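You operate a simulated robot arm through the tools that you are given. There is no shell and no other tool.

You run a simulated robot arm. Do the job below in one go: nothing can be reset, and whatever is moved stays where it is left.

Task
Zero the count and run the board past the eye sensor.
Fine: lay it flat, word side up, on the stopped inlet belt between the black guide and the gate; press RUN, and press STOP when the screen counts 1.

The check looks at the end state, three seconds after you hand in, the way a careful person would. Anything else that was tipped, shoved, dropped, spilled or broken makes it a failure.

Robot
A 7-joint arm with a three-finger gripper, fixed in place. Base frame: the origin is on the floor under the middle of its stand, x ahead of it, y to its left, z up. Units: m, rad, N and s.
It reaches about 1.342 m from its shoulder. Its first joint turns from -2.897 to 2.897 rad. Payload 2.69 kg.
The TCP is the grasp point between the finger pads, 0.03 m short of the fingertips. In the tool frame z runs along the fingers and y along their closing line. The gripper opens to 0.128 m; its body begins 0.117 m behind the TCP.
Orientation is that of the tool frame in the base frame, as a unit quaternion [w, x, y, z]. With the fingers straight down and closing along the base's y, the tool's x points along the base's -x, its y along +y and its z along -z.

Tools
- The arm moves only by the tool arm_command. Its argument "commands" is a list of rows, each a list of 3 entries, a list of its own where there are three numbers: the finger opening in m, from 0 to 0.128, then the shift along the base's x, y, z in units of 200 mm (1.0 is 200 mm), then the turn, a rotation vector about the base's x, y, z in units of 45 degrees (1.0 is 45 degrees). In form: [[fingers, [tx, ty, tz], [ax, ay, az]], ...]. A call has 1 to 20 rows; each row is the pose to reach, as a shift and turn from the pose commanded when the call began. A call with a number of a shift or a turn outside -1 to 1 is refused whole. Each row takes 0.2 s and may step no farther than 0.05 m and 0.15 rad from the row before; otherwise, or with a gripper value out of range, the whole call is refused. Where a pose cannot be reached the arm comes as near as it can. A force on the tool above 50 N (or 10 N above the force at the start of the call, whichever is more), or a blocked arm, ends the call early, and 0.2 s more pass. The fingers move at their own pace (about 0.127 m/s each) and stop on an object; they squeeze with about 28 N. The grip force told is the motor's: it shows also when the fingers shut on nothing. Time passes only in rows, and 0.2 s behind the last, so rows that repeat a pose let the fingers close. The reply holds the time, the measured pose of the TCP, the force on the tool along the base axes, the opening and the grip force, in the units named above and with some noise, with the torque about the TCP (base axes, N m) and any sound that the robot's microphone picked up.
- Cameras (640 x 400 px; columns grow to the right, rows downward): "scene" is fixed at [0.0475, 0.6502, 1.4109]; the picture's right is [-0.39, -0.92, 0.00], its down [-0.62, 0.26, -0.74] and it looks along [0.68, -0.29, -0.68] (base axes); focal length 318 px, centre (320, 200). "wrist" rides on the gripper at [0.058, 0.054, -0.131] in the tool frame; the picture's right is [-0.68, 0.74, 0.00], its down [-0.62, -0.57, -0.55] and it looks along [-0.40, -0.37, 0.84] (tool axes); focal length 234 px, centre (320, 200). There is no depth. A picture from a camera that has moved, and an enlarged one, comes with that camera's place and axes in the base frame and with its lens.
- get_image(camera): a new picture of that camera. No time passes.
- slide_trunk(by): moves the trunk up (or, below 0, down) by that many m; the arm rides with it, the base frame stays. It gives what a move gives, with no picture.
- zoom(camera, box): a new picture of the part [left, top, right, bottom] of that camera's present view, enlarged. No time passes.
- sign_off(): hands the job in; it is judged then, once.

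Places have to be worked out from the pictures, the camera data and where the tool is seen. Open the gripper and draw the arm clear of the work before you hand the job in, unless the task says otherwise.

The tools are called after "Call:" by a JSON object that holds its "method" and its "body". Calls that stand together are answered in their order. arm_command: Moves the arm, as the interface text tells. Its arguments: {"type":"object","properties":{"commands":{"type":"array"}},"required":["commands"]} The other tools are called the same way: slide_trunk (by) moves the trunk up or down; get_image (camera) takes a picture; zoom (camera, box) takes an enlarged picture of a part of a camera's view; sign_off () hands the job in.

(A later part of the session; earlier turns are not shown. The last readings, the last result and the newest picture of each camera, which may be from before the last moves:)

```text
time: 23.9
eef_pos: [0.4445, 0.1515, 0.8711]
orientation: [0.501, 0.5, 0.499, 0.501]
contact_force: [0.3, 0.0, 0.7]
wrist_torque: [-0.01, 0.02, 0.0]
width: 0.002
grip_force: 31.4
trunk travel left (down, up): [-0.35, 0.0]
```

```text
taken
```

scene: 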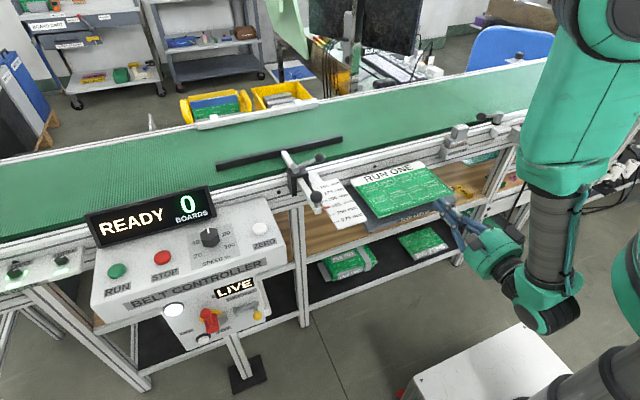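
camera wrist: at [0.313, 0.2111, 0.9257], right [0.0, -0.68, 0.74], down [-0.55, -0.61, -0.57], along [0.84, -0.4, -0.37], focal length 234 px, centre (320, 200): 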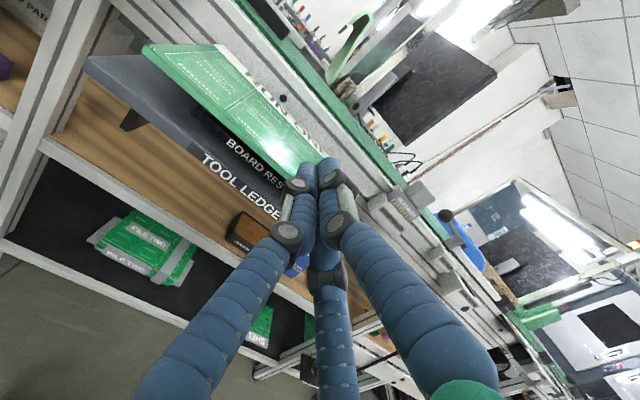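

The gripper is now horizontal, pointing +x. The wrist camera shows a dark "BOARD REST" block between board and ledge; I zoom in on the gap.

Call:
{"method": "zoom", "body": {"camera": "wrist", "box": [80, 30, 340, 230]}}

Call:
{"method": "zoom", "body": {"camera": "wrist", "box": [180, 90, 320, 220]}}

Call:
{"method": "zoom", "body": {"camera": "scene", "box": [370, 150, 530, 250]}}

```text
2.00 times, centred on (210, 130) of wrist
camera zoom: at [0.313, 0.2111, 0.9257], right [0.0, -0.68, 0.74], down [-0.55, -0.61, -0.57], along [0.84, -0.4, -0.37], focal length 468 px, centre (540, 340)
```

zoom: 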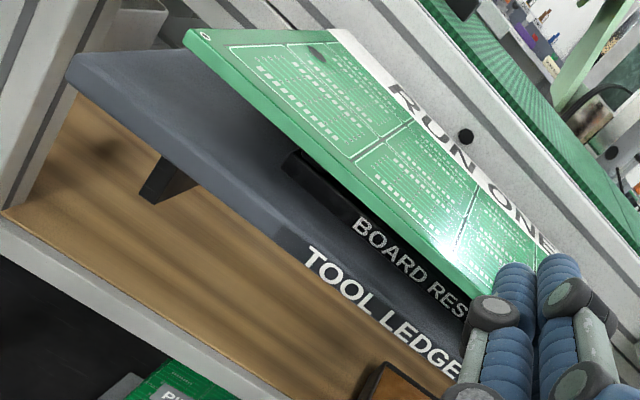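

```text
3.08 times, centred on (250, 155) of wrist
camera zoom: at [0.313, 0.2111, 0.9257], right [0.0, -0.68, 0.74], down [-0.55, -0.61, -0.57], along [0.84, -0.4, -0.37], focal length 720 px, centre (535, 338)
```

zoom: 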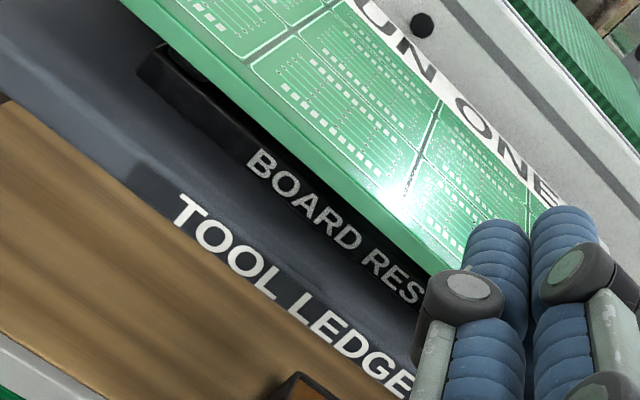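

```text
4.00 times, centred on (450, 200) of scene
camera zoom: at [0.0475, 0.6502, 1.4109], right [-0.39, -0.92, 0.0], down [-0.62, 0.26, -0.74], along [0.68, -0.29, -0.68], focal length 1271 px, centre (-200, 200)
```

zoom: 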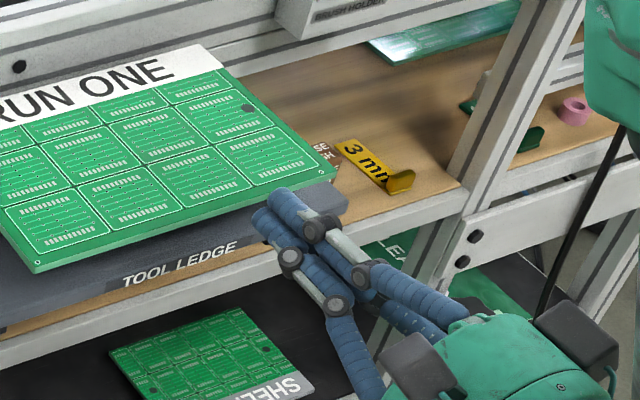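

Call:
{"method": "zoom", "body": {"camera": "wrist", "box": [210, 100, 290, 150]}}

Call:
{"method": "zoom", "body": {"camera": "wrist", "box": [240, 140, 320, 190]}}

Call:
{"method": "zoom", "body": {"camera": "wrist", "box": [80, 30, 180, 92]}}

```text
8.00 times, centred on (250, 125) of wrist
camera zoom: at [0.313, 0.2111, 0.9257], right [0.0, -0.68, 0.74], down [-0.55, -0.61, -0.57], along [0.84, -0.4, -0.37], focal length 1873 px, centre (880, 800)
```

zoom: 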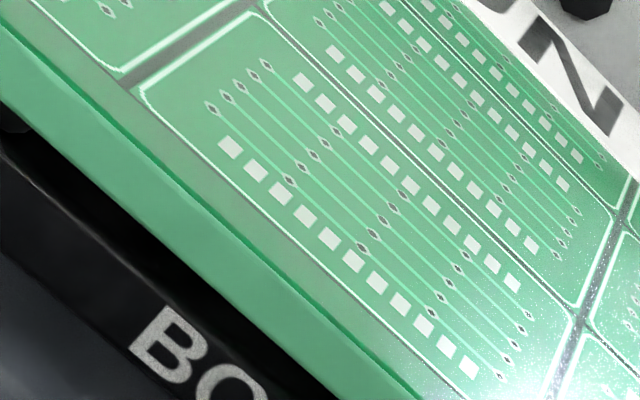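

```text
8.00 times, centred on (280, 165) of wrist
camera zoom: at [0.313, 0.2111, 0.9257], right [0.0, -0.68, 0.74], down [-0.55, -0.61, -0.57], along [0.84, -0.4, -0.37], focal length 1873 px, centre (640, 480)
```

zoom: 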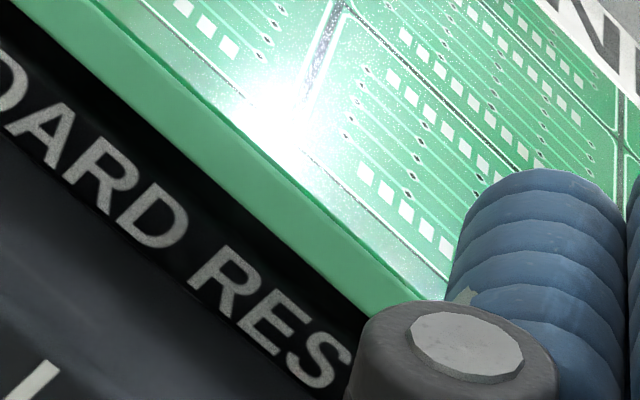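

```text
6.40 times, centred on (130, 61) of wrist
camera zoom: at [0.313, 0.2111, 0.9257], right [0.0, -0.68, 0.74], down [-0.55, -0.61, -0.57], along [0.84, -0.4, -0.37], focal length 1499 px, centre (1536, 1090)
```

zoom: 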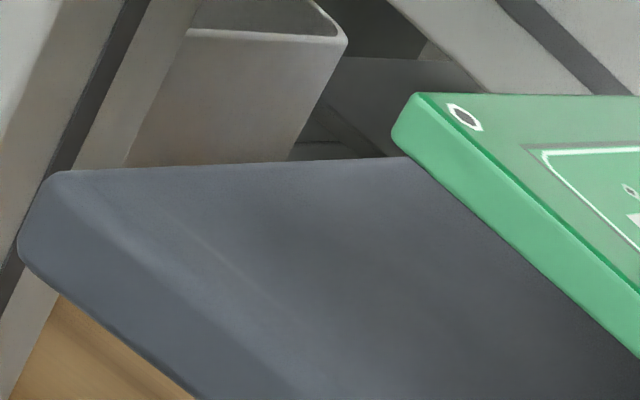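

The board is ~8 mm thick (z≈0.830–0.838), its front edge at x≈0.508, and the rest's front is set back to x≈0.54, leaving ~3 cm depth and ~31 mm gap for the lower fingers. I open the fingers to about 44 mm, and line up at y≈0.173, z≈0.830 short of the board.

Call:
{"method": "arm_command", "body": {"commands": [[0.044, [0, 0.03, -0.03], [0, 0, 0]], [0.044, [0, 0.07, -0.1], [0, 0, 0]], [0.044, [0, 0.107, -0.17], [0, 0, 0]], [0.044, [0, 0.107, -0.205], [0, 0, 0]], [0.044, [0, 0.107, -0.205], [0, 0, 0]]]}}

Call:
{"method": "get_image", "body": {"camera": "wrist"}}

Call:
{"method": "zoom", "body": {"camera": "scene", "box": [370, 150, 530, 250]}}

```text
time: 25.1
eef_pos: [0.4434, 0.1724, 0.8298]
orientation: [0.5, 0.499, 0.5, 0.501]
contact_force: [0.1, 0.7, -0.7]
wrist_torque: [-0.02, 0.01, 0.0]
width: 0.0439
grip_force: 0.1
trunk travel left (down, up): [-0.35, 0.0]
```

```text
taken
camera wrist: at [0.313, 0.2323, 0.8845], right [0.0, -0.68, 0.74], down [-0.55, -0.61, -0.57], along [0.84, -0.4, -0.37], focal length 234 px, centre (320, 200)
```

wrist: 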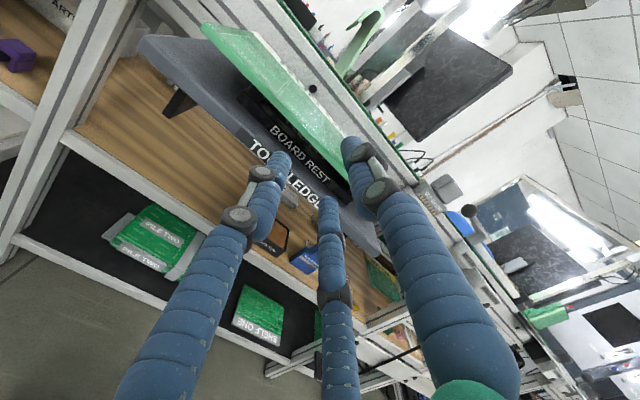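

```text
4.00 times, centred on (450, 200) of scene
camera zoom: at [0.0475, 0.6502, 1.4109], right [-0.39, -0.92, 0.0], down [-0.62, 0.26, -0.74], along [0.68, -0.29, -0.68], focal length 1271 px, centre (-200, 200)
```

zoom: 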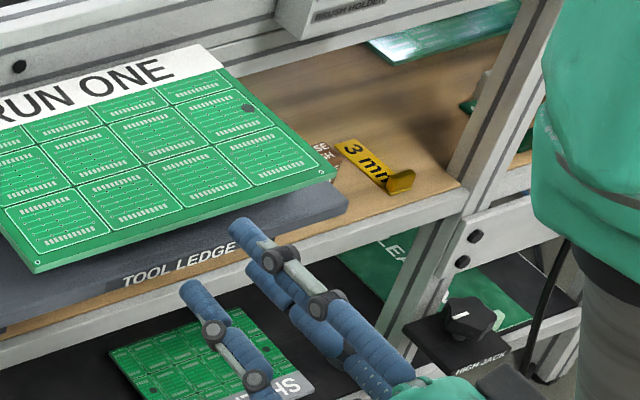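

Call:
{"method": "zoom", "body": {"camera": "wrist", "box": [220, 70, 380, 210]}}

Call:
{"method": "zoom", "body": {"camera": "wrist", "box": [220, 70, 300, 120]}}

Call:
{"method": "zoom", "body": {"camera": "wrist", "box": [290, 140, 370, 230]}}

```text
2.86 times, centred on (300, 140) of wrist
camera zoom: at [0.313, 0.2323, 0.8845], right [0.0, -0.68, 0.74], down [-0.55, -0.61, -0.57], along [0.84, -0.4, -0.37], focal length 669 px, centre (377, 371)
```

zoom: 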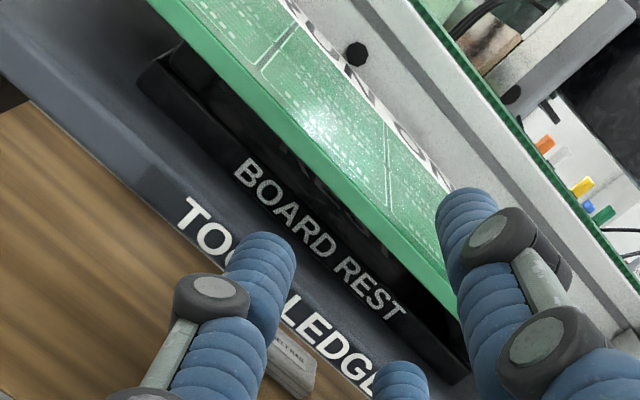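

```text
8.00 times, centred on (260, 95) of wrist
camera zoom: at [0.313, 0.2323, 0.8845], right [0.0, -0.68, 0.74], down [-0.55, -0.61, -0.57], along [0.84, -0.4, -0.37], focal length 1873 px, centre (800, 1040)
```

zoom: 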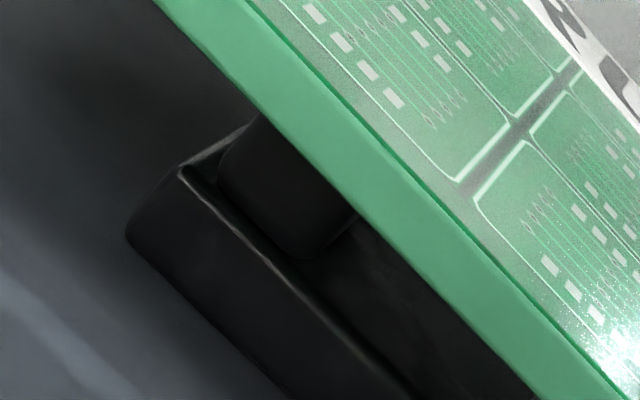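

```text
4.44 times, centred on (330, 185) of wrist
camera zoom: at [0.313, 0.2323, 0.8845], right [0.0, -0.68, 0.74], down [-0.55, -0.61, -0.57], along [0.84, -0.4, -0.37], focal length 1041 px, centre (276, 267)
```

zoom: 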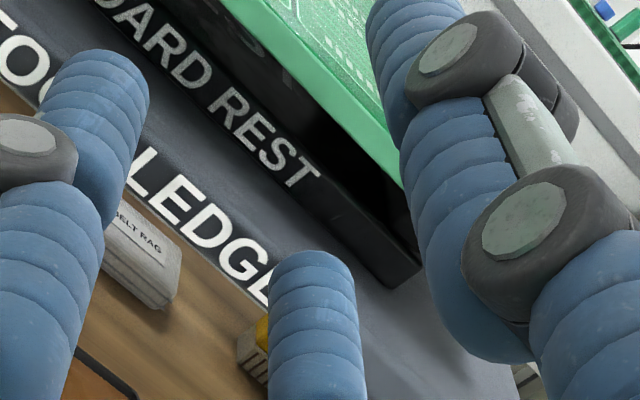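

Finger geometry checks out (one finger above, two below, about ±3 cm). The rest's base starts at x≈0.547, so I have ~38 mm of depth. I advance until the tips are ~1 cm short of the board edge to compare heights at equal depth.

Call:
{"method": "arm_command", "body": {"commands": [[0.044, [0.06, 0, 0], [0, 0, 0]], [0.044, [0.12, 0, 0], [0, 0, 0]], [0.044, [0.12, 0, 0], [0, 0, 0]]]}}

Call:
{"method": "zoom", "body": {"camera": "wrist", "box": [230, 80, 390, 220]}}

Call:
{"method": "zoom", "body": {"camera": "scene", "box": [390, 170, 490, 232]}}

```text
time: 25.9
eef_pos: [0.4674, 0.1738, 0.8301]
orientation: [0.501, 0.499, 0.5, 0.501]
contact_force: [0.2, 0.4, -0.2]
wrist_torque: [-0.01, 0.03, -0.01]
width: 0.0438
grip_force: 0.0
trunk travel left (down, up): [-0.35, 0.0]
```

```text
2.86 times, centred on (310, 150) of wrist
camera zoom: at [0.3364, 0.2323, 0.8848], right [0.0, -0.68, 0.74], down [-0.55, -0.61, -0.57], along [0.84, -0.4, -0.37], focal length 669 px, centre (349, 343)
```

zoom: 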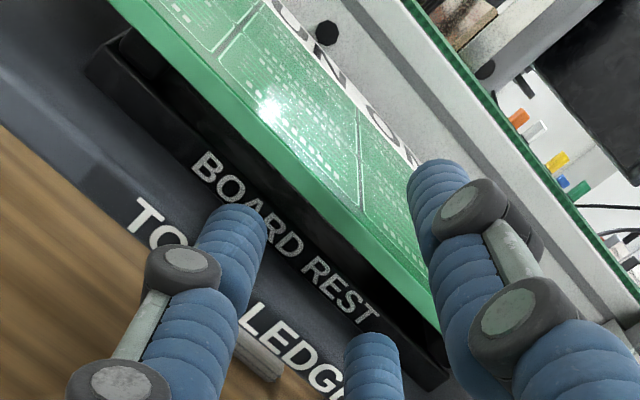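

```text
6.40 times, centred on (440, 201) of scene
camera zoom: at [0.0475, 0.6502, 1.4109], right [-0.39, -0.92, 0.0], down [-0.62, 0.26, -0.74], along [0.68, -0.29, -0.68], focal length 2033 px, centre (-448, 194)
```

zoom: 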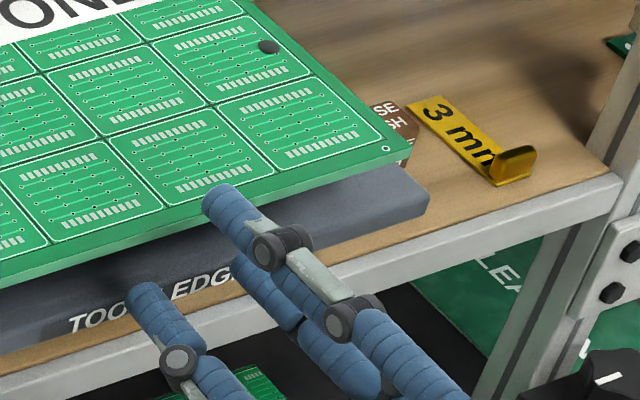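

Call:
{"method": "zoom", "body": {"camera": "wrist", "box": [260, 110, 340, 180]}}

Call:
{"method": "zoom", "body": {"camera": "wrist", "box": [310, 130, 400, 210]}}

```text
5.71 times, centred on (300, 145) of wrist
camera zoom: at [0.3364, 0.2323, 0.8848], right [0.0, -0.68, 0.74], down [-0.55, -0.61, -0.57], along [0.84, -0.4, -0.37], focal length 1338 px, centre (434, 514)
```

zoom: 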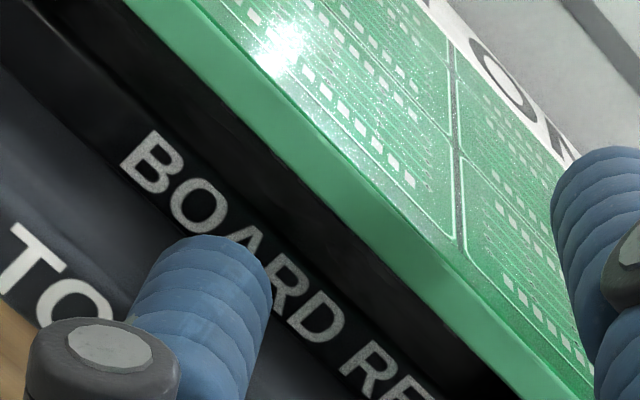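

```text
5.00 times, centred on (355, 170) of wrist
camera zoom: at [0.3364, 0.2323, 0.8848], right [0.0, -0.68, 0.74], down [-0.55, -0.61, -0.57], along [0.84, -0.4, -0.37], focal length 1171 px, centre (145, 350)
```

zoom: 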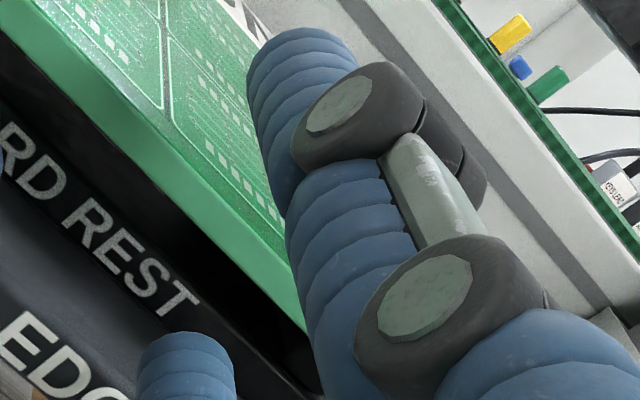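

Comparing at the same depth: board spans z≈0.829–0.836, lower fingers' tops at ≈0.8235, upper finger's underside ≈0.851, ledge 0.799 — clear on all sides. I slide in along +x to about 25 mm insertion in small steps.

Call:
{"method": "arm_command", "body": {"commands": [[0.044, [0.04, 0, 0], [0, 0, 0]], [0.044, [0.08, 0, 0], [0, 0, 0]], [0.044, [0.12, 0, 0], [0, 0, 0]], [0.044, [0.155, 0, 0], [0, 0, 0]], [0.044, [0.18, 0, 0], [0, 0, 0]]]}}

Call:
{"method": "zoom", "body": {"camera": "wrist", "box": [230, 80, 390, 220]}}

Call:
{"method": "zoom", "body": {"camera": "scene", "box": [390, 170, 490, 232]}}

```text
time: 27.1
eef_pos: [0.5058, 0.1733, 0.8304]
orientation: [0.501, 0.5, 0.499, 0.5]
contact_force: [0.3, 0.6, 0.3]
wrist_torque: [0.01, 0.0, 0.02]
width: 0.0442
grip_force: 0.0
trunk travel left (down, up): [-0.35, 0.0]
```

```text
2.86 times, centred on (310, 150) of wrist
camera zoom: at [0.373, 0.2318, 0.8851], right [0.0, -0.68, 0.74], down [-0.55, -0.61, -0.57], along [0.84, -0.4, -0.37], focal length 669 px, centre (349, 343)
```

zoom: 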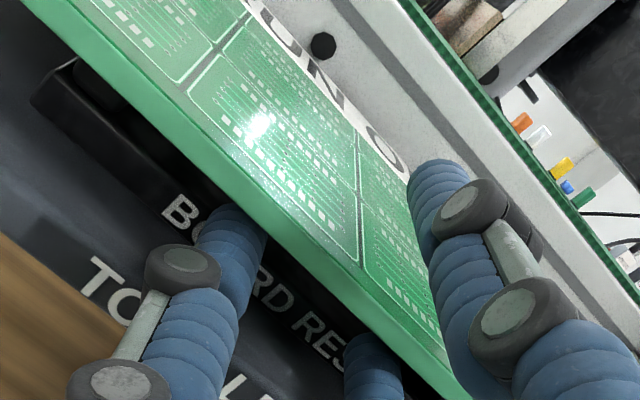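

```text
6.40 times, centred on (440, 201) of scene
camera zoom: at [0.0475, 0.6502, 1.4109], right [-0.39, -0.92, 0.0], down [-0.62, 0.26, -0.74], along [0.68, -0.29, -0.68], focal length 2033 px, centre (-448, 194)
```

zoom: 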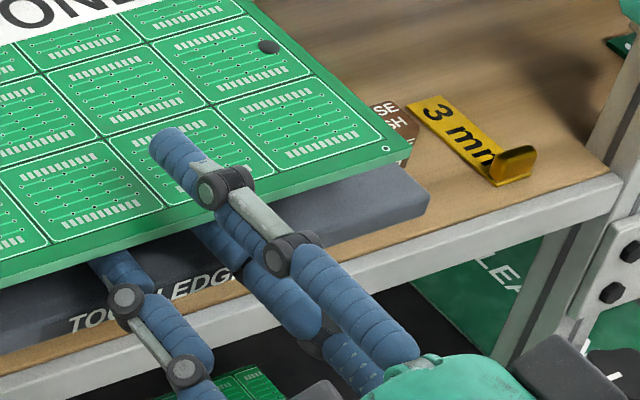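

Inserted ~27 mm with no contact force. I close gradually onto the board.

Call:
{"method": "arm_command", "body": {"commands": [[0.036, [0, 0, 0], [0, 0, 0]], [0.03, [0, 0, 0], [0, 0, 0]], [0.026, [0, 0, 0], [0, 0, 0]], [0.022, [0, 0, 0], [0, 0, 0]], [0.018, [0, 0, 0], [0, 0, 0]], [0.014, [0, 0, 0], [0, 0, 0]], [0.01, [0, 0, 0], [0, 0, 0]], [0.0, [0, 0, 0], [0, 0, 0]], [0.0, [0, 0, 0], [0, 0, 0]]]}}

Call:
{"method": "zoom", "body": {"camera": "wrist", "box": [230, 80, 390, 220]}}

Call:
{"method": "zoom", "body": {"camera": "scene", "box": [340, 150, 490, 240]}}

```text
time: 29.1
eef_pos: [0.5046, 0.1729, 0.8304]
orientation: [0.5, 0.5, 0.5, 0.501]
contact_force: [0.6, 0.1, 0.5]
wrist_torque: [-0.02, 0.17, 0.02]
width: 0.0134
grip_force: 28.3
trunk travel left (down, up): [-0.35, 0.0]
```

```text
2.86 times, centred on (310, 150) of wrist
camera zoom: at [0.3729, 0.2318, 0.8851], right [0.0, -0.68, 0.74], down [-0.55, -0.61, -0.57], along [0.84, -0.4, -0.37], focal length 669 px, centre (349, 343)
```

zoom: 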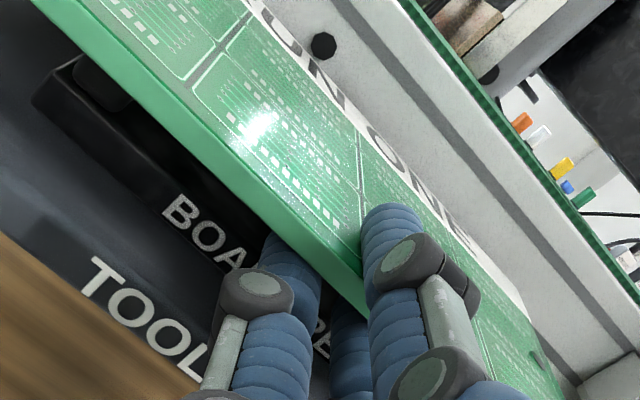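

```text
4.27 times, centred on (415, 195) of scene
camera zoom: at [0.0475, 0.6502, 1.4109], right [-0.39, -0.92, 0.0], down [-0.62, 0.26, -0.74], along [0.68, -0.29, -0.68], focal length 1355 px, centre (-85, 221)
```

zoom: 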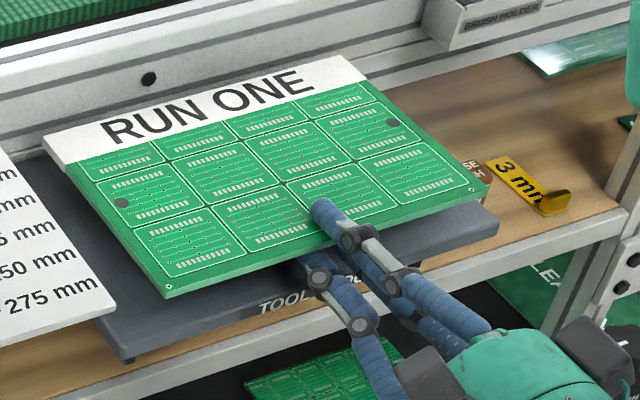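

Gripped at 13.4 mm opening with 28 N. I lift straight up a few centimetres and check weight and attitude.

Call:
{"method": "arm_command", "body": {"commands": [[0.0, [0, 0, 0.025], [0, 0, 0]], [0.0, [0, 0, 0.06], [0, 0, 0]], [0.0, [0, 0, 0.11], [0, 0, 0]], [0.0, [0, 0, 0.17], [0, 0, 0]], [0.0, [0, 0, 0.23], [0, 0, 0]], [0.0, [0, 0, 0.23], [0, 0, 0]]]}}

Call:
{"method": "get_image", "body": {"camera": "wrist"}}

Call:
{"method": "zoom", "body": {"camera": "scene", "box": [300, 120, 490, 240]}}

```text
time: 30.5
eef_pos: [0.5045, 0.1714, 0.8775]
orientation: [0.501, 0.499, 0.5, 0.5]
contact_force: [0.7, -0.1, -2.2]
wrist_torque: [0.0, 0.19, -0.01]
width: 0.0134
grip_force: 28.1
trunk travel left (down, up): [-0.35, 0.0]
```

```text
taken
camera wrist: at [0.3722, 0.2306, 0.9317], right [0.0, -0.68, 0.74], down [-0.55, -0.61, -0.57], along [0.84, -0.4, -0.37], focal length 234 px, centre (320, 200)
```

wrist: 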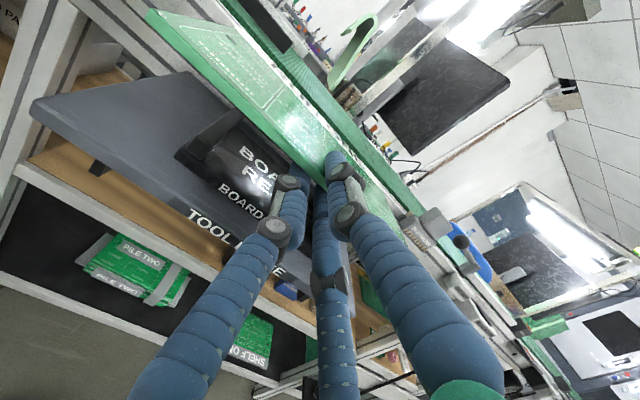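

```text
3.33 times, centred on (395, 180) of scene
camera zoom: at [0.0475, 0.6502, 1.4109], right [-0.39, -0.92, 0.0], down [-0.62, 0.26, -0.74], along [0.68, -0.29, -0.68], focal length 1059 px, centre (70, 267)
```

zoom: 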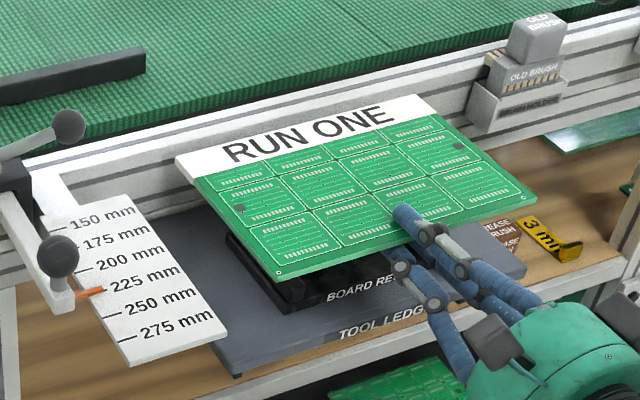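

The board is up, level, weighing about 2.2 N; the rest stayed in place. Now I measure the belt edge and rail with both cameras before carrying it over.

Call:
{"method": "zoom", "body": {"camera": "scene", "box": [360, 120, 460, 182]}}

Call:
{"method": "zoom", "body": {"camera": "scene", "box": [300, 130, 380, 180]}}

Call:
{"method": "zoom", "body": {"camera": "wrist", "box": [200, 0, 360, 100]}}

Call:
{"method": "zoom", "body": {"camera": "wrist", "box": [330, 130, 490, 280]}}

```text
6.40 times, centred on (410, 151) of scene
camera zoom: at [0.0475, 0.6502, 1.4109], right [-0.39, -0.92, 0.0], down [-0.62, 0.26, -0.74], along [0.68, -0.29, -0.68], focal length 2033 px, centre (-256, 514)
```

zoom: 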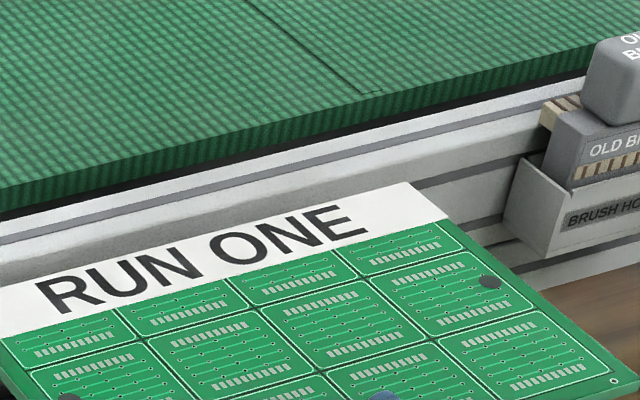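

```text
8.00 times, centred on (340, 155) of scene
camera zoom: at [0.0475, 0.6502, 1.4109], right [-0.39, -0.92, 0.0], down [-0.62, 0.26, -0.74], along [0.68, -0.29, -0.68], focal length 2541 px, centre (160, 560)
```

zoom: 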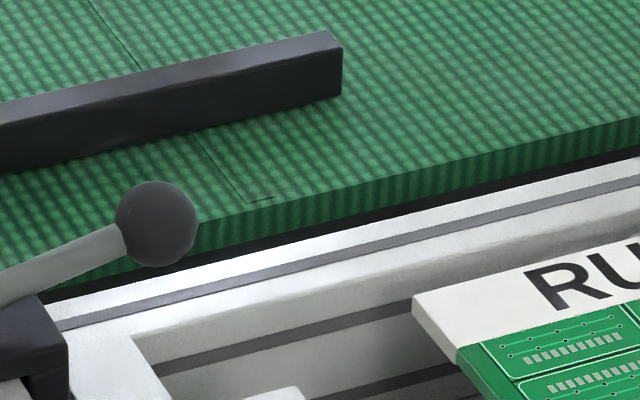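

```text
4.00 times, centred on (280, 50) of wrist
camera zoom: at [0.3722, 0.2306, 0.9317], right [0.0, -0.68, 0.74], down [-0.55, -0.61, -0.57], along [0.84, -0.4, -0.37], focal length 937 px, centre (480, 800)
```

zoom: 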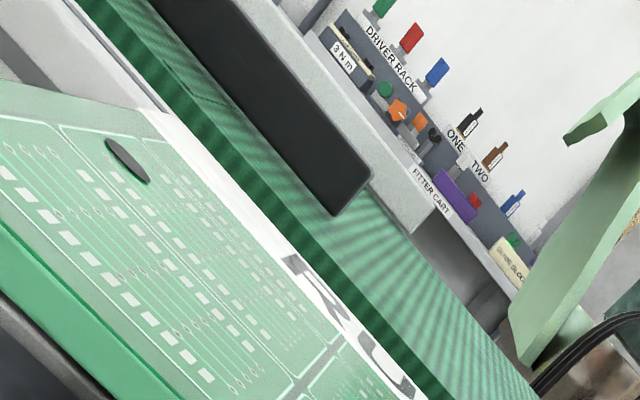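

```text
2.67 times, centred on (410, 205) of wrist
camera zoom: at [0.3722, 0.2306, 0.9317], right [0.0, -0.68, 0.74], down [-0.55, -0.61, -0.57], along [0.84, -0.4, -0.37], focal length 624 px, centre (80, 187)
```

zoom: 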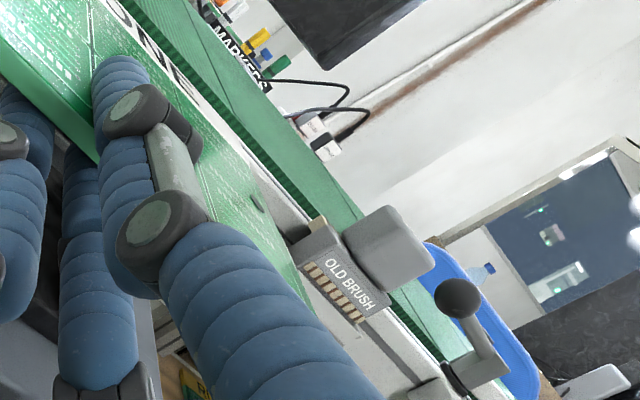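

Call:
{"method": "zoom", "body": {"camera": "wrist", "box": [230, 20, 310, 70]}}

Call:
{"method": "zoom", "body": {"camera": "scene", "box": [380, 120, 430, 151]}}

```text
8.00 times, centred on (270, 45) of wrist
camera zoom: at [0.3722, 0.2306, 0.9317], right [0.0, -0.68, 0.74], down [-0.55, -0.61, -0.57], along [0.84, -0.4, -0.37], focal length 1873 px, centre (720, 1440)
```

zoom: 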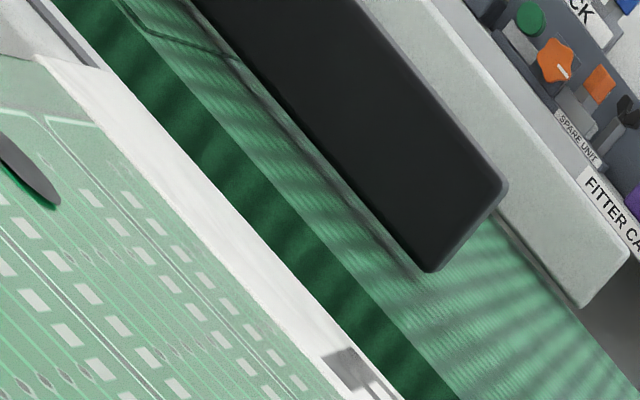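

```text
12.80 times, centred on (405, 136) of scene
camera zoom: at [0.0475, 0.6502, 1.4109], right [-0.39, -0.92, 0.0], down [-0.62, 0.26, -0.74], along [0.68, -0.29, -0.68], focal length 4066 px, centre (-768, 1026)
```

zoom: 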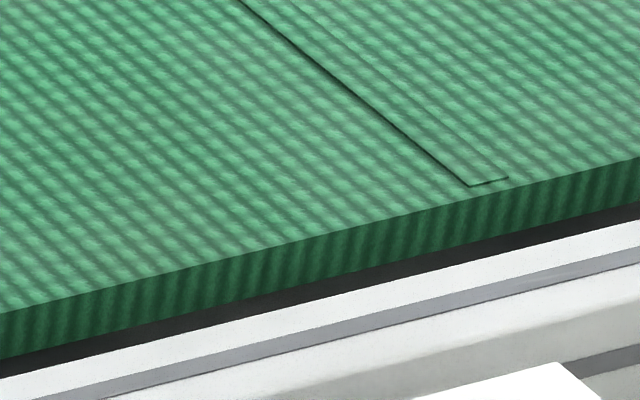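

Belt top z≈0.876–0.88 with near edge x≈0.743; the rail top is just below it. Plan: lay the board flat across rail and belt with the gripped edge overhanging outside the rail, release freely, then push it fully onto the belt. First I lift higher.

Call:
{"method": "arm_command", "body": {"commands": [[0.0, [0, 0, 0.1], [0, 0, 0]], [0.0, [0, 0, 0.25], [0, 0, 0]], [0.0, [0, 0, 0.4], [0, 0, 0]], [0.0, [0, -0.05, 0.5], [0, 0, 0]], [0.0, [0, -0.1, 0.55], [0, 0, 0]], [0.0, [0, -0.1, 0.55], [0, 0, 0]]]}}

Call:
{"method": "get_image", "body": {"camera": "wrist"}}

Call:
{"method": "zoom", "body": {"camera": "scene", "box": [420, 105, 500, 165]}}

Call:
{"method": "get_image", "body": {"camera": "scene"}}

```text
time: 31.9
eef_pos: [0.5041, 0.1521, 0.9871]
orientation: [0.5, 0.5, 0.499, 0.5]
contact_force: [1.2, -0.2, -1.7]
wrist_torque: [-0.03, 0.18, -0.01]
width: 0.0134
grip_force: 28.3
trunk travel left (down, up): [-0.35, 0.0]
```

```text
taken
camera wrist: at [0.3722, 0.2115, 1.0409], right [0.0, -0.68, 0.74], down [-0.55, -0.61, -0.57], along [0.84, -0.4, -0.37], focal length 234 px, centre (320, 200)
```

wrist: 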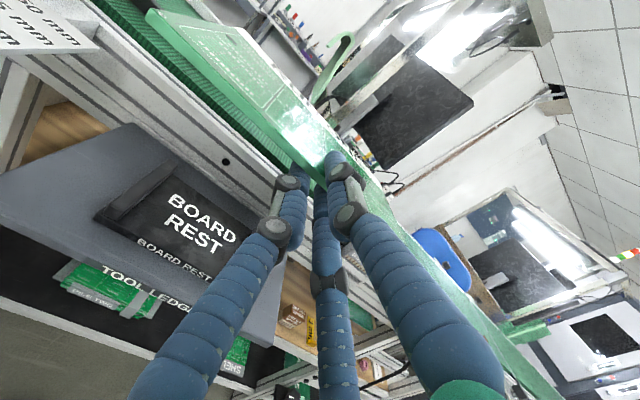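

```text
6.67 times, centred on (460, 135) of scene
camera zoom: at [0.0475, 0.6502, 1.4109], right [-0.39, -0.92, 0.0], down [-0.62, 0.26, -0.74], along [0.68, -0.29, -0.68], focal length 2118 px, centre (-613, 633)
```

zoom: 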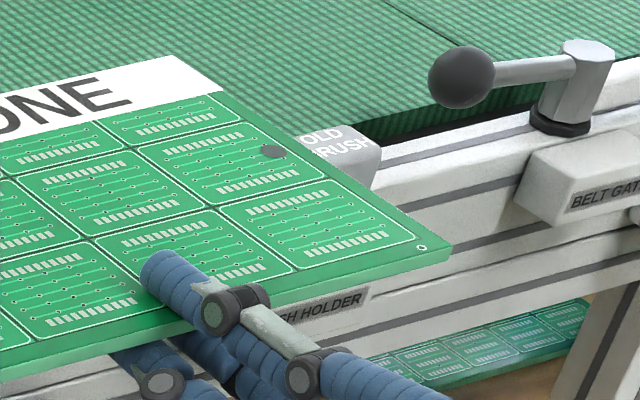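

```text
taken
```

scene: 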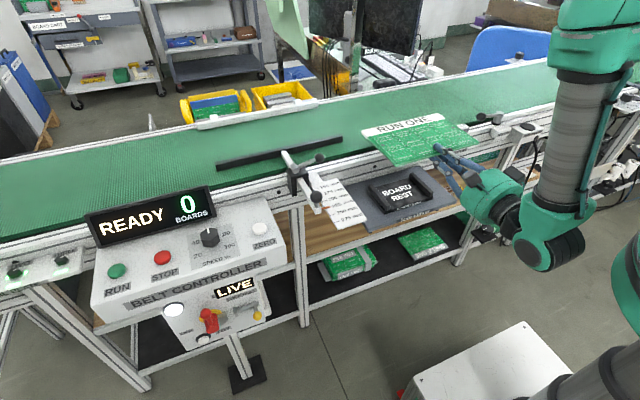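

Board steady (2 N). The rail in the free y-window is cramped by the brush holder and the guide, so instead I'll set the far edge of the board on the belt with the gripper pitched nose-down, then let the near edge down off the fingers. I carry it forward high, pitching 15° nose-down.

Call:
{"method": "arm_command", "body": {"commands": [[0.0, [0.1, -0.03, 0.05], [0, 0.05, 0]], [0.0, [0.22, -0.08, 0.08], [0, 0.11, 0]], [0.0, [0.36, -0.13, 0.1], [0, 0.17, 0]], [0.0, [0.5, -0.18, 0.1], [0, 0.23, 0]], [0.0, [0.64, -0.22, 0.1], [0, 0.28, 0]], [0.0, [0.76, -0.25, 0.1], [0, 0.333, 0]], [0.0, [0.76, -0.25, 0.1], [0, 0.333, 0]]]}}

Call:
{"method": "get_image", "body": {"camera": "scene"}}

Call:
{"method": "get_image", "body": {"camera": "wrist"}}

```text
time: 33.5
eef_pos: [0.6577, 0.1043, 1.0062]
orientation: [0.43, 0.561, 0.561, 0.43]
contact_force: [0.2, -0.7, -2.0]
wrist_torque: [-0.02, 0.14, 0.03]
width: 0.0131
grip_force: 27.9
trunk travel left (down, up): [-0.35, 0.0]
```

```text
taken
```

scene: 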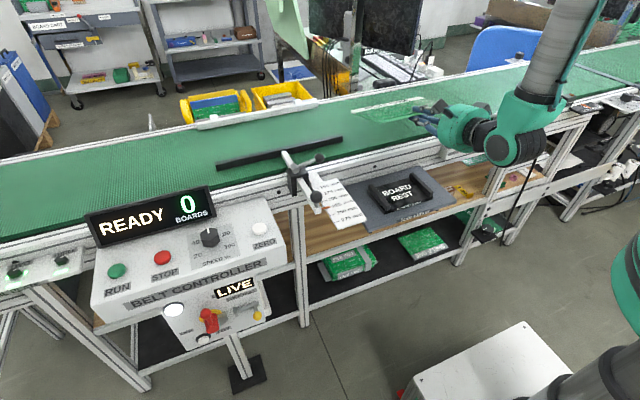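

```text
taken
camera wrist: at [0.5446, 0.1628, 1.0922], right [0.19, -0.68, 0.71], down [-0.68, -0.61, -0.4], along [0.71, -0.4, -0.57], focal length 234 px, centre (320, 200)
```

wrist: 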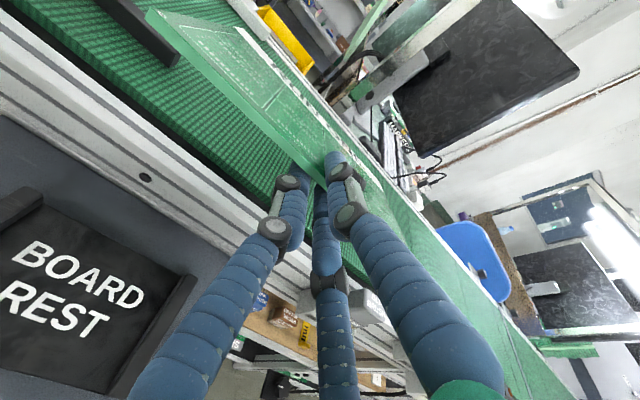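

Board carried steadily. Next I move forward to x≈0.79 and lower to a few centimetres over the belt.

Call:
{"method": "arm_command", "body": {"commands": [[0.0, [0.13, -0.01, 0.0], [0, 0, 0]], [0.0, [0.28, -0.02, 0.0], [0, 0, 0]], [0.0, [0.43, -0.02, 0.0], [0, 0, 0]], [0.0, [0.57, -0.02, 0.0], [0, 0, 0]], [0.0, [0.67, -0.02, -0.06], [0, 0, 0]], [0.0, [0.69, -0.02, -0.18], [0, 0, 0]], [0.0, [0.69, -0.02, -0.28], [0, 0, 0]], [0.0, [0.69, -0.02, -0.28], [0, 0, 0]]]}}

Call:
{"method": "get_image", "body": {"camera": "scene"}}

Call:
{"method": "get_image", "body": {"camera": "wrist"}}

Call:
{"method": "zoom", "body": {"camera": "scene", "box": [340, 80, 500, 180]}}

```text
time: 35.3
eef_pos: [0.7953, 0.0996, 0.9507]
orientation: [0.431, 0.561, 0.56, 0.431]
contact_force: [0.4, -0.4, -1.3]
wrist_torque: [0.03, 0.15, -0.01]
width: 0.0132
grip_force: 27.8
trunk travel left (down, up): [-0.35, 0.0]
```

```text
taken
```

scene: 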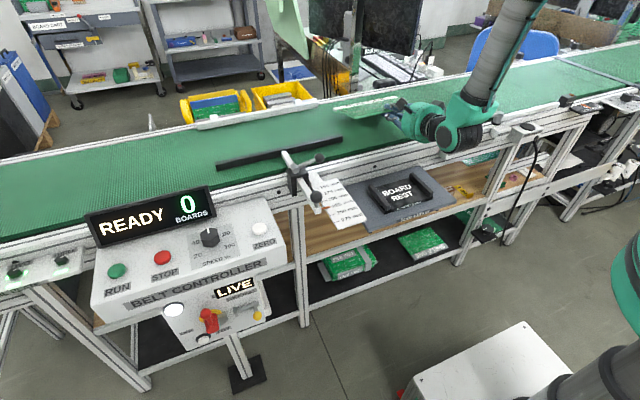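

```text
taken
camera wrist: at [0.6816, 0.1578, 1.0363], right [0.19, -0.68, 0.71], down [-0.68, -0.61, -0.41], along [0.71, -0.4, -0.57], focal length 234 px, centre (320, 200)
```

wrist: 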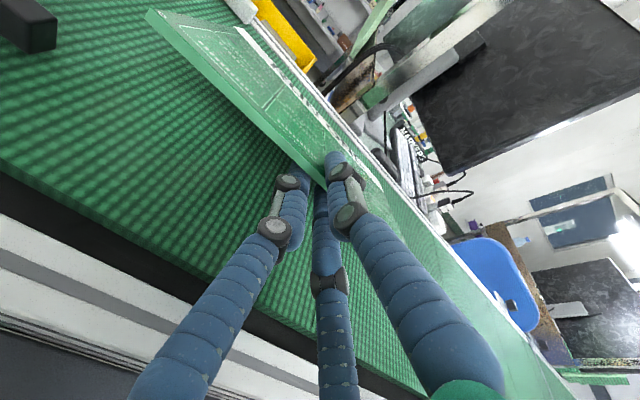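

```text
4.00 times, centred on (420, 130) of scene
camera zoom: at [0.0475, 0.6502, 1.4109], right [-0.39, -0.92, 0.0], down [-0.62, 0.26, -0.74], along [0.68, -0.29, -0.68], focal length 1271 px, centre (-80, 480)
```

zoom: 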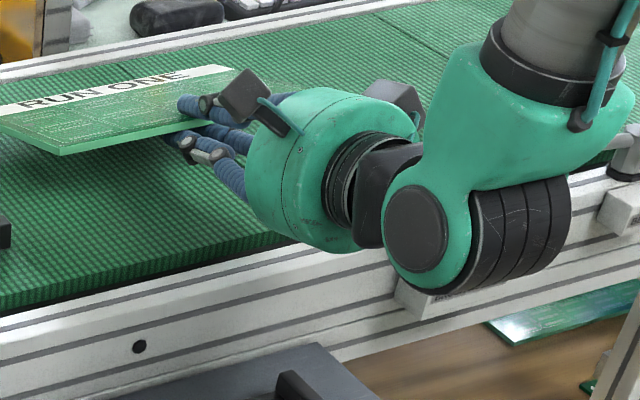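

Over the belt at (0.795, 0.10), board y≈-0.02…0.22, clear of guide and gate. Expected touch of the far edge at TCP z≈0.92; I go down to 0.928, then in fine steps watching the torque.

Call:
{"method": "arm_command", "body": {"commands": [[0.0, [0, 0, -0.04], [0, 0, 0]], [0.0, [0, 0, -0.08], [0, 0, 0]], [0.0, [0, 0, -0.11], [0, 0, 0]], [0.0, [0, 0, -0.11], [0, 0, 0]]]}}

Call:
{"method": "arm_command", "body": {"commands": [[0.0, [0, 0, -0.01], [0, 0, 0]], [0.0, [0, 0, -0.01], [0, 0, 0]]]}}

Call:
{"method": "zoom", "body": {"camera": "scene", "box": [310, 80, 430, 155]}}

Call:
{"method": "zoom", "body": {"camera": "wrist", "box": [140, 0, 400, 220]}}

```text
time: 36.3
eef_pos: [0.7938, 0.0995, 0.9294]
orientation: [0.431, 0.561, 0.56, 0.43]
contact_force: [0.0, -0.1, -2.2]
wrist_torque: [0.01, 0.14, 0.0]
width: 0.0133
grip_force: 27.7
trunk travel left (down, up): [-0.35, 0.0]
```

```text
time: 36.9
eef_pos: [0.7935, 0.1, 0.9259]
orientation: [0.431, 0.561, 0.56, 0.431]
contact_force: [-0.4, 0.5, -1.7]
wrist_torque: [0.01, 0.16, 0.01]
width: 0.0129
grip_force: 28.2
trunk travel left (down, up): [-0.35, 0.0]
```

```text
5.33 times, centred on (370, 118) of scene
camera zoom: at [0.0475, 0.6502, 1.4109], right [-0.39, -0.92, 0.0], down [-0.62, 0.26, -0.74], along [0.68, -0.29, -0.68], focal length 1694 px, centre (53, 640)
```

zoom: 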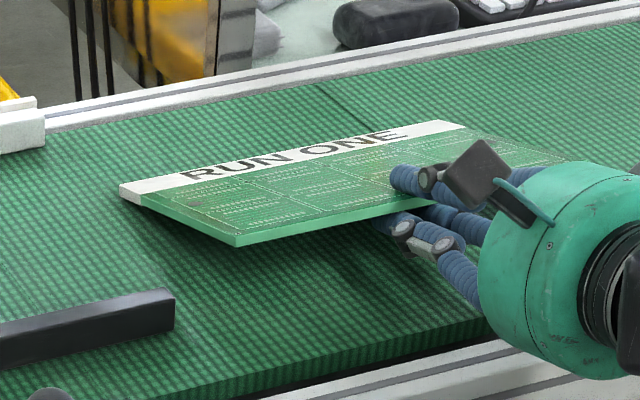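

```text
1.82 times, centred on (270, 110) of wrist
camera zoom: at [0.6813, 0.1584, 1.0122], right [0.19, -0.68, 0.71], down [-0.68, -0.61, -0.41], along [0.71, -0.4, -0.57], focal length 426 px, centre (411, 364)
```

zoom: 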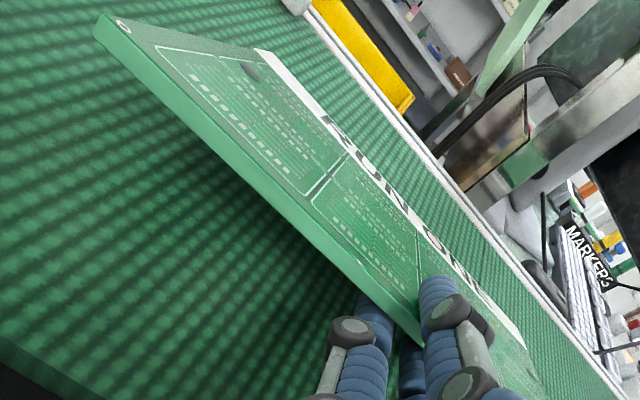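

No contact yet at TCP z≈0.926 (torque still 0.15). I keep lowering by 2 mm steps.

Call:
{"method": "arm_command", "body": {"commands": [[0.0, [0, 0, -0.01], [0, 0, 0]], [0.0, [0, 0, -0.02], [0, 0, 0]], [0.0, [0, 0, -0.02], [0, 0, 0]]]}}

Call:
{"method": "arm_command", "body": {"commands": [[0.0, [0, 0, -0.01], [0, 0, 0]], [0.0, [0, 0, -0.01], [0, 0, 0]]]}}

```text
time: 37.7
eef_pos: [0.7953, 0.1004, 0.9222]
orientation: [0.431, 0.561, 0.56, 0.431]
contact_force: [-0.8, 1.3, -0.5]
wrist_torque: [-0.03, -0.02, 0.03]
width: 0.0132
grip_force: 27.6
trunk travel left (down, up): [-0.35, 0.0]
```

```text
time: 38.3
eef_pos: [0.7928, 0.0993, 0.9221]
orientation: [0.431, 0.561, 0.561, 0.431]
contact_force: [-0.2, 3.7, 0.9]
wrist_torque: [0.06, -0.28, 0.38]
width: 0.0135
grip_force: 27.6
trunk travel left (down, up): [-0.35, 0.0]
```

Far edge is now on the belt (torque flipped sign at TCP z≈0.922, so belt z≈0.879). I open the fingers gradually so the near edge settles onto the two lower fingers.

Call:
{"method": "arm_command", "body": {"commands": [[0.016, [0, 0, 0], [0, 0, 0]], [0.02, [0, 0, 0], [0, 0, 0]], [0.025, [0, 0, 0], [0, 0, 0]], [0.03, [0, 0, 0], [0, 0, 0]], [0.035, [0, 0, 0], [0, 0, 0]], [0.04, [0, 0, 0], [0, 0, 0]], [0.04, [0, 0, 0], [0, 0, 0]]]}}

Call:
{"method": "zoom", "body": {"camera": "scene", "box": [310, 80, 430, 155]}}

Call:
{"method": "zoom", "body": {"camera": "wrist", "box": [140, 0, 400, 220]}}

```text
time: 39.9
eef_pos: [0.7933, 0.0989, 0.9202]
orientation: [0.431, 0.561, 0.56, 0.43]
contact_force: [0.1, 0.1, -0.6]
wrist_torque: [-0.01, 0.03, -0.03]
width: 0.0401
grip_force: 0.2
trunk travel left (down, up): [-0.35, 0.0]
```

```text
5.33 times, centred on (370, 118) of scene
camera zoom: at [0.0475, 0.6502, 1.4109], right [-0.39, -0.92, 0.0], down [-0.62, 0.26, -0.74], along [0.68, -0.29, -0.68], focal length 1694 px, centre (53, 640)
```

zoom: 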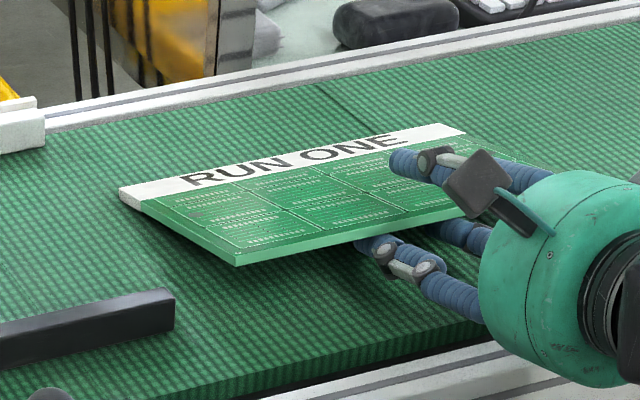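

```text
1.82 times, centred on (270, 110) of wrist
camera zoom: at [0.6803, 0.1578, 1.0076], right [0.19, -0.68, 0.71], down [-0.68, -0.61, -0.41], along [0.71, -0.4, -0.57], focal length 426 px, centre (411, 364)
```

zoom: 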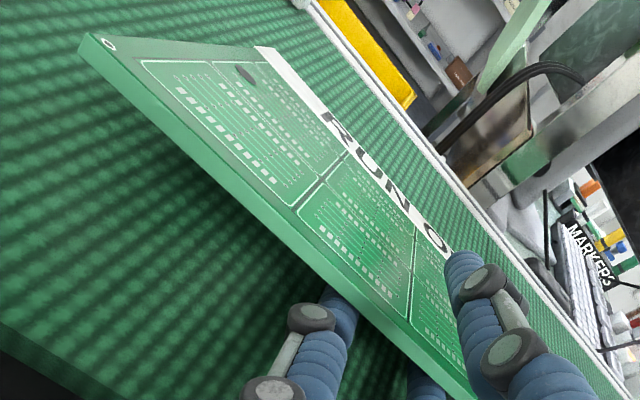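

The near edge rests on the two lower fingers, far edge on the belt. I open further to 80 mm, then pitch the gripper steeply nose-down around the near edge so it can let the edge down without dragging.

Call:
{"method": "arm_command", "body": {"commands": [[0.05, [0, 0, 0.01], [0, 0, 0]], [0.06, [0, 0, 0.02], [0, 0, 0]], [0.07, [0, 0, 0.03], [0, 0, 0]], [0.08, [0, 0, 0.035], [0, 0, 0]], [0.08, [0.006, 0, 0.037], [0, 0.111, 0]], [0.08, [0.012, 0, 0.039], [0, 0.222, 0]], [0.08, [0.018, 0, 0.041], [0, 0.333, 0]], [0.08, [0.024, 0, 0.043], [0, 0.444, 0]], [0.08, [0.03, 0, 0.045], [0, 0.556, 0]], [0.08, [0.03, 0, 0.045], [0, 0.556, 0]]]}}

Call:
{"method": "zoom", "body": {"camera": "scene", "box": [310, 80, 430, 155]}}

Call:
{"method": "zoom", "body": {"camera": "wrist", "box": [140, 0, 400, 220]}}

```text
time: 42.1
eef_pos: [0.8001, 0.0985, 0.9296]
orientation: [0.299, 0.642, 0.64, 0.298]
contact_force: [-0.6, 0.2, -0.7]
wrist_torque: [0.01, 0.02, -0.02]
width: 0.0802
grip_force: 0.3
trunk travel left (down, up): [-0.35, 0.0]
```

```text
5.33 times, centred on (370, 118) of scene
camera zoom: at [0.0475, 0.6502, 1.4109], right [-0.39, -0.92, 0.0], down [-0.62, 0.26, -0.74], along [0.68, -0.29, -0.68], focal length 1694 px, centre (53, 640)
```

zoom: 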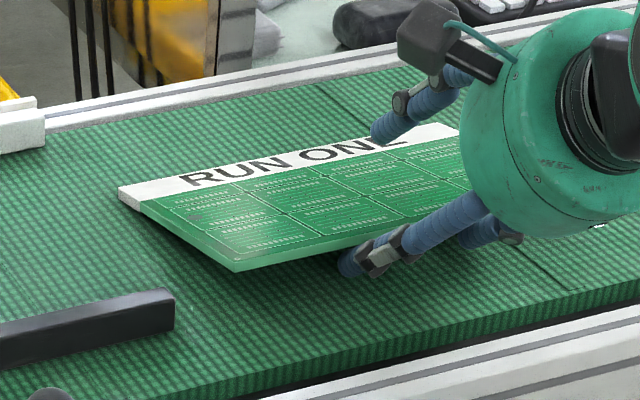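

```text
1.82 times, centred on (270, 110) of wrist
camera zoom: at [0.7338, 0.1577, 1.0551], right [0.47, -0.68, 0.56], down [-0.78, -0.61, -0.08], along [0.4, -0.4, -0.82], focal length 426 px, centre (411, 364)
```

zoom: 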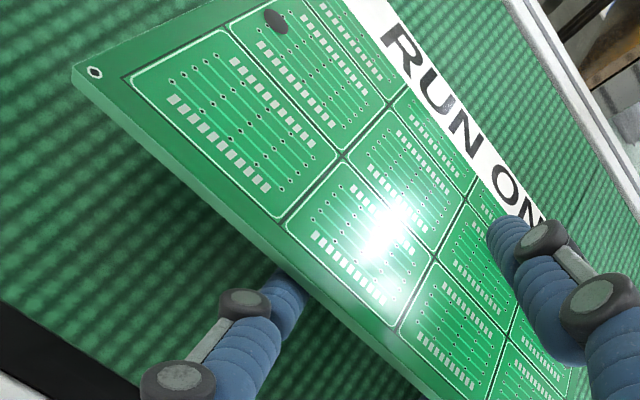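

At 40° pitch, all light; the board stays put and the upper finger is clear. I pitch 20° more, then retreat along -x in small steps to lower the near edge.

Call:
{"method": "arm_command", "body": {"commands": [[0.08, [0.006, 0, 0.0], [0, 0.111, 0]], [0.08, [0.012, 0, 0.0], [0, 0.222, 0]], [0.08, [0.018, 0, 0.0], [0, 0.333, 0]], [0.08, [0.024, 0, 0.0], [0, 0.444, 0]], [0.08, [0.0, 0, 0.0], [0, 0.444, 0]], [0.08, [-0.025, 0, 0.0], [0, 0.444, 0]], [0.08, [-0.05, 0, 0.0], [0, 0.444, 0]], [0.08, [-0.05, 0, 0.0], [0, 0.444, 0]]]}}

Call:
{"method": "zoom", "body": {"camera": "scene", "box": [310, 80, 430, 155]}}

Call:
{"method": "zoom", "body": {"camera": "wrist", "box": [140, 0, 400, 220]}}

```text
time: 43.9
eef_pos: [0.7892, 0.0977, 0.9297]
orientation: [0.184, 0.683, 0.683, 0.183]
contact_force: [0.1, -0.8, -0.6]
wrist_torque: [-0.01, -0.05, 0.06]
width: 0.08
grip_force: 0.1
trunk travel left (down, up): [-0.35, 0.0]
```

```text
5.33 times, centred on (370, 118) of scene
camera zoom: at [0.0475, 0.6502, 1.4109], right [-0.39, -0.92, 0.0], down [-0.62, 0.26, -0.74], along [0.68, -0.29, -0.68], focal length 1694 px, centre (53, 640)
```

zoom: 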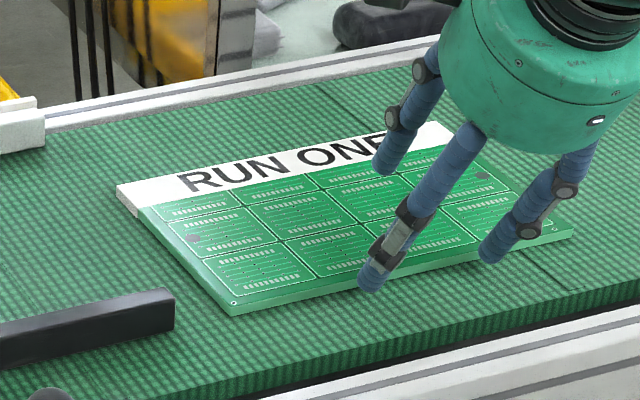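

```text
1.82 times, centred on (270, 110) of wrist
camera zoom: at [0.7699, 0.1579, 1.0708], right [0.64, -0.68, 0.37], down [-0.77, -0.61, 0.19], along [0.1, -0.4, -0.91], focal length 426 px, centre (411, 364)
```

zoom: 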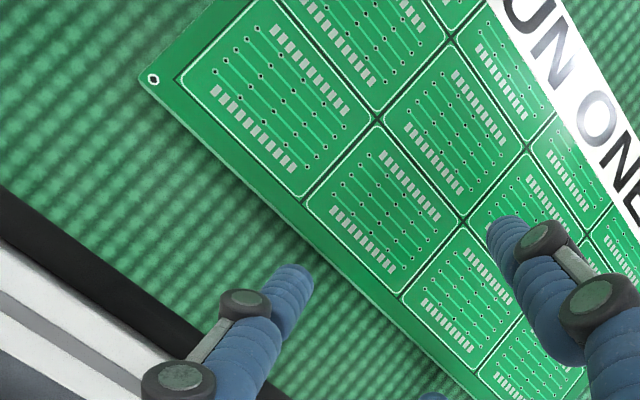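

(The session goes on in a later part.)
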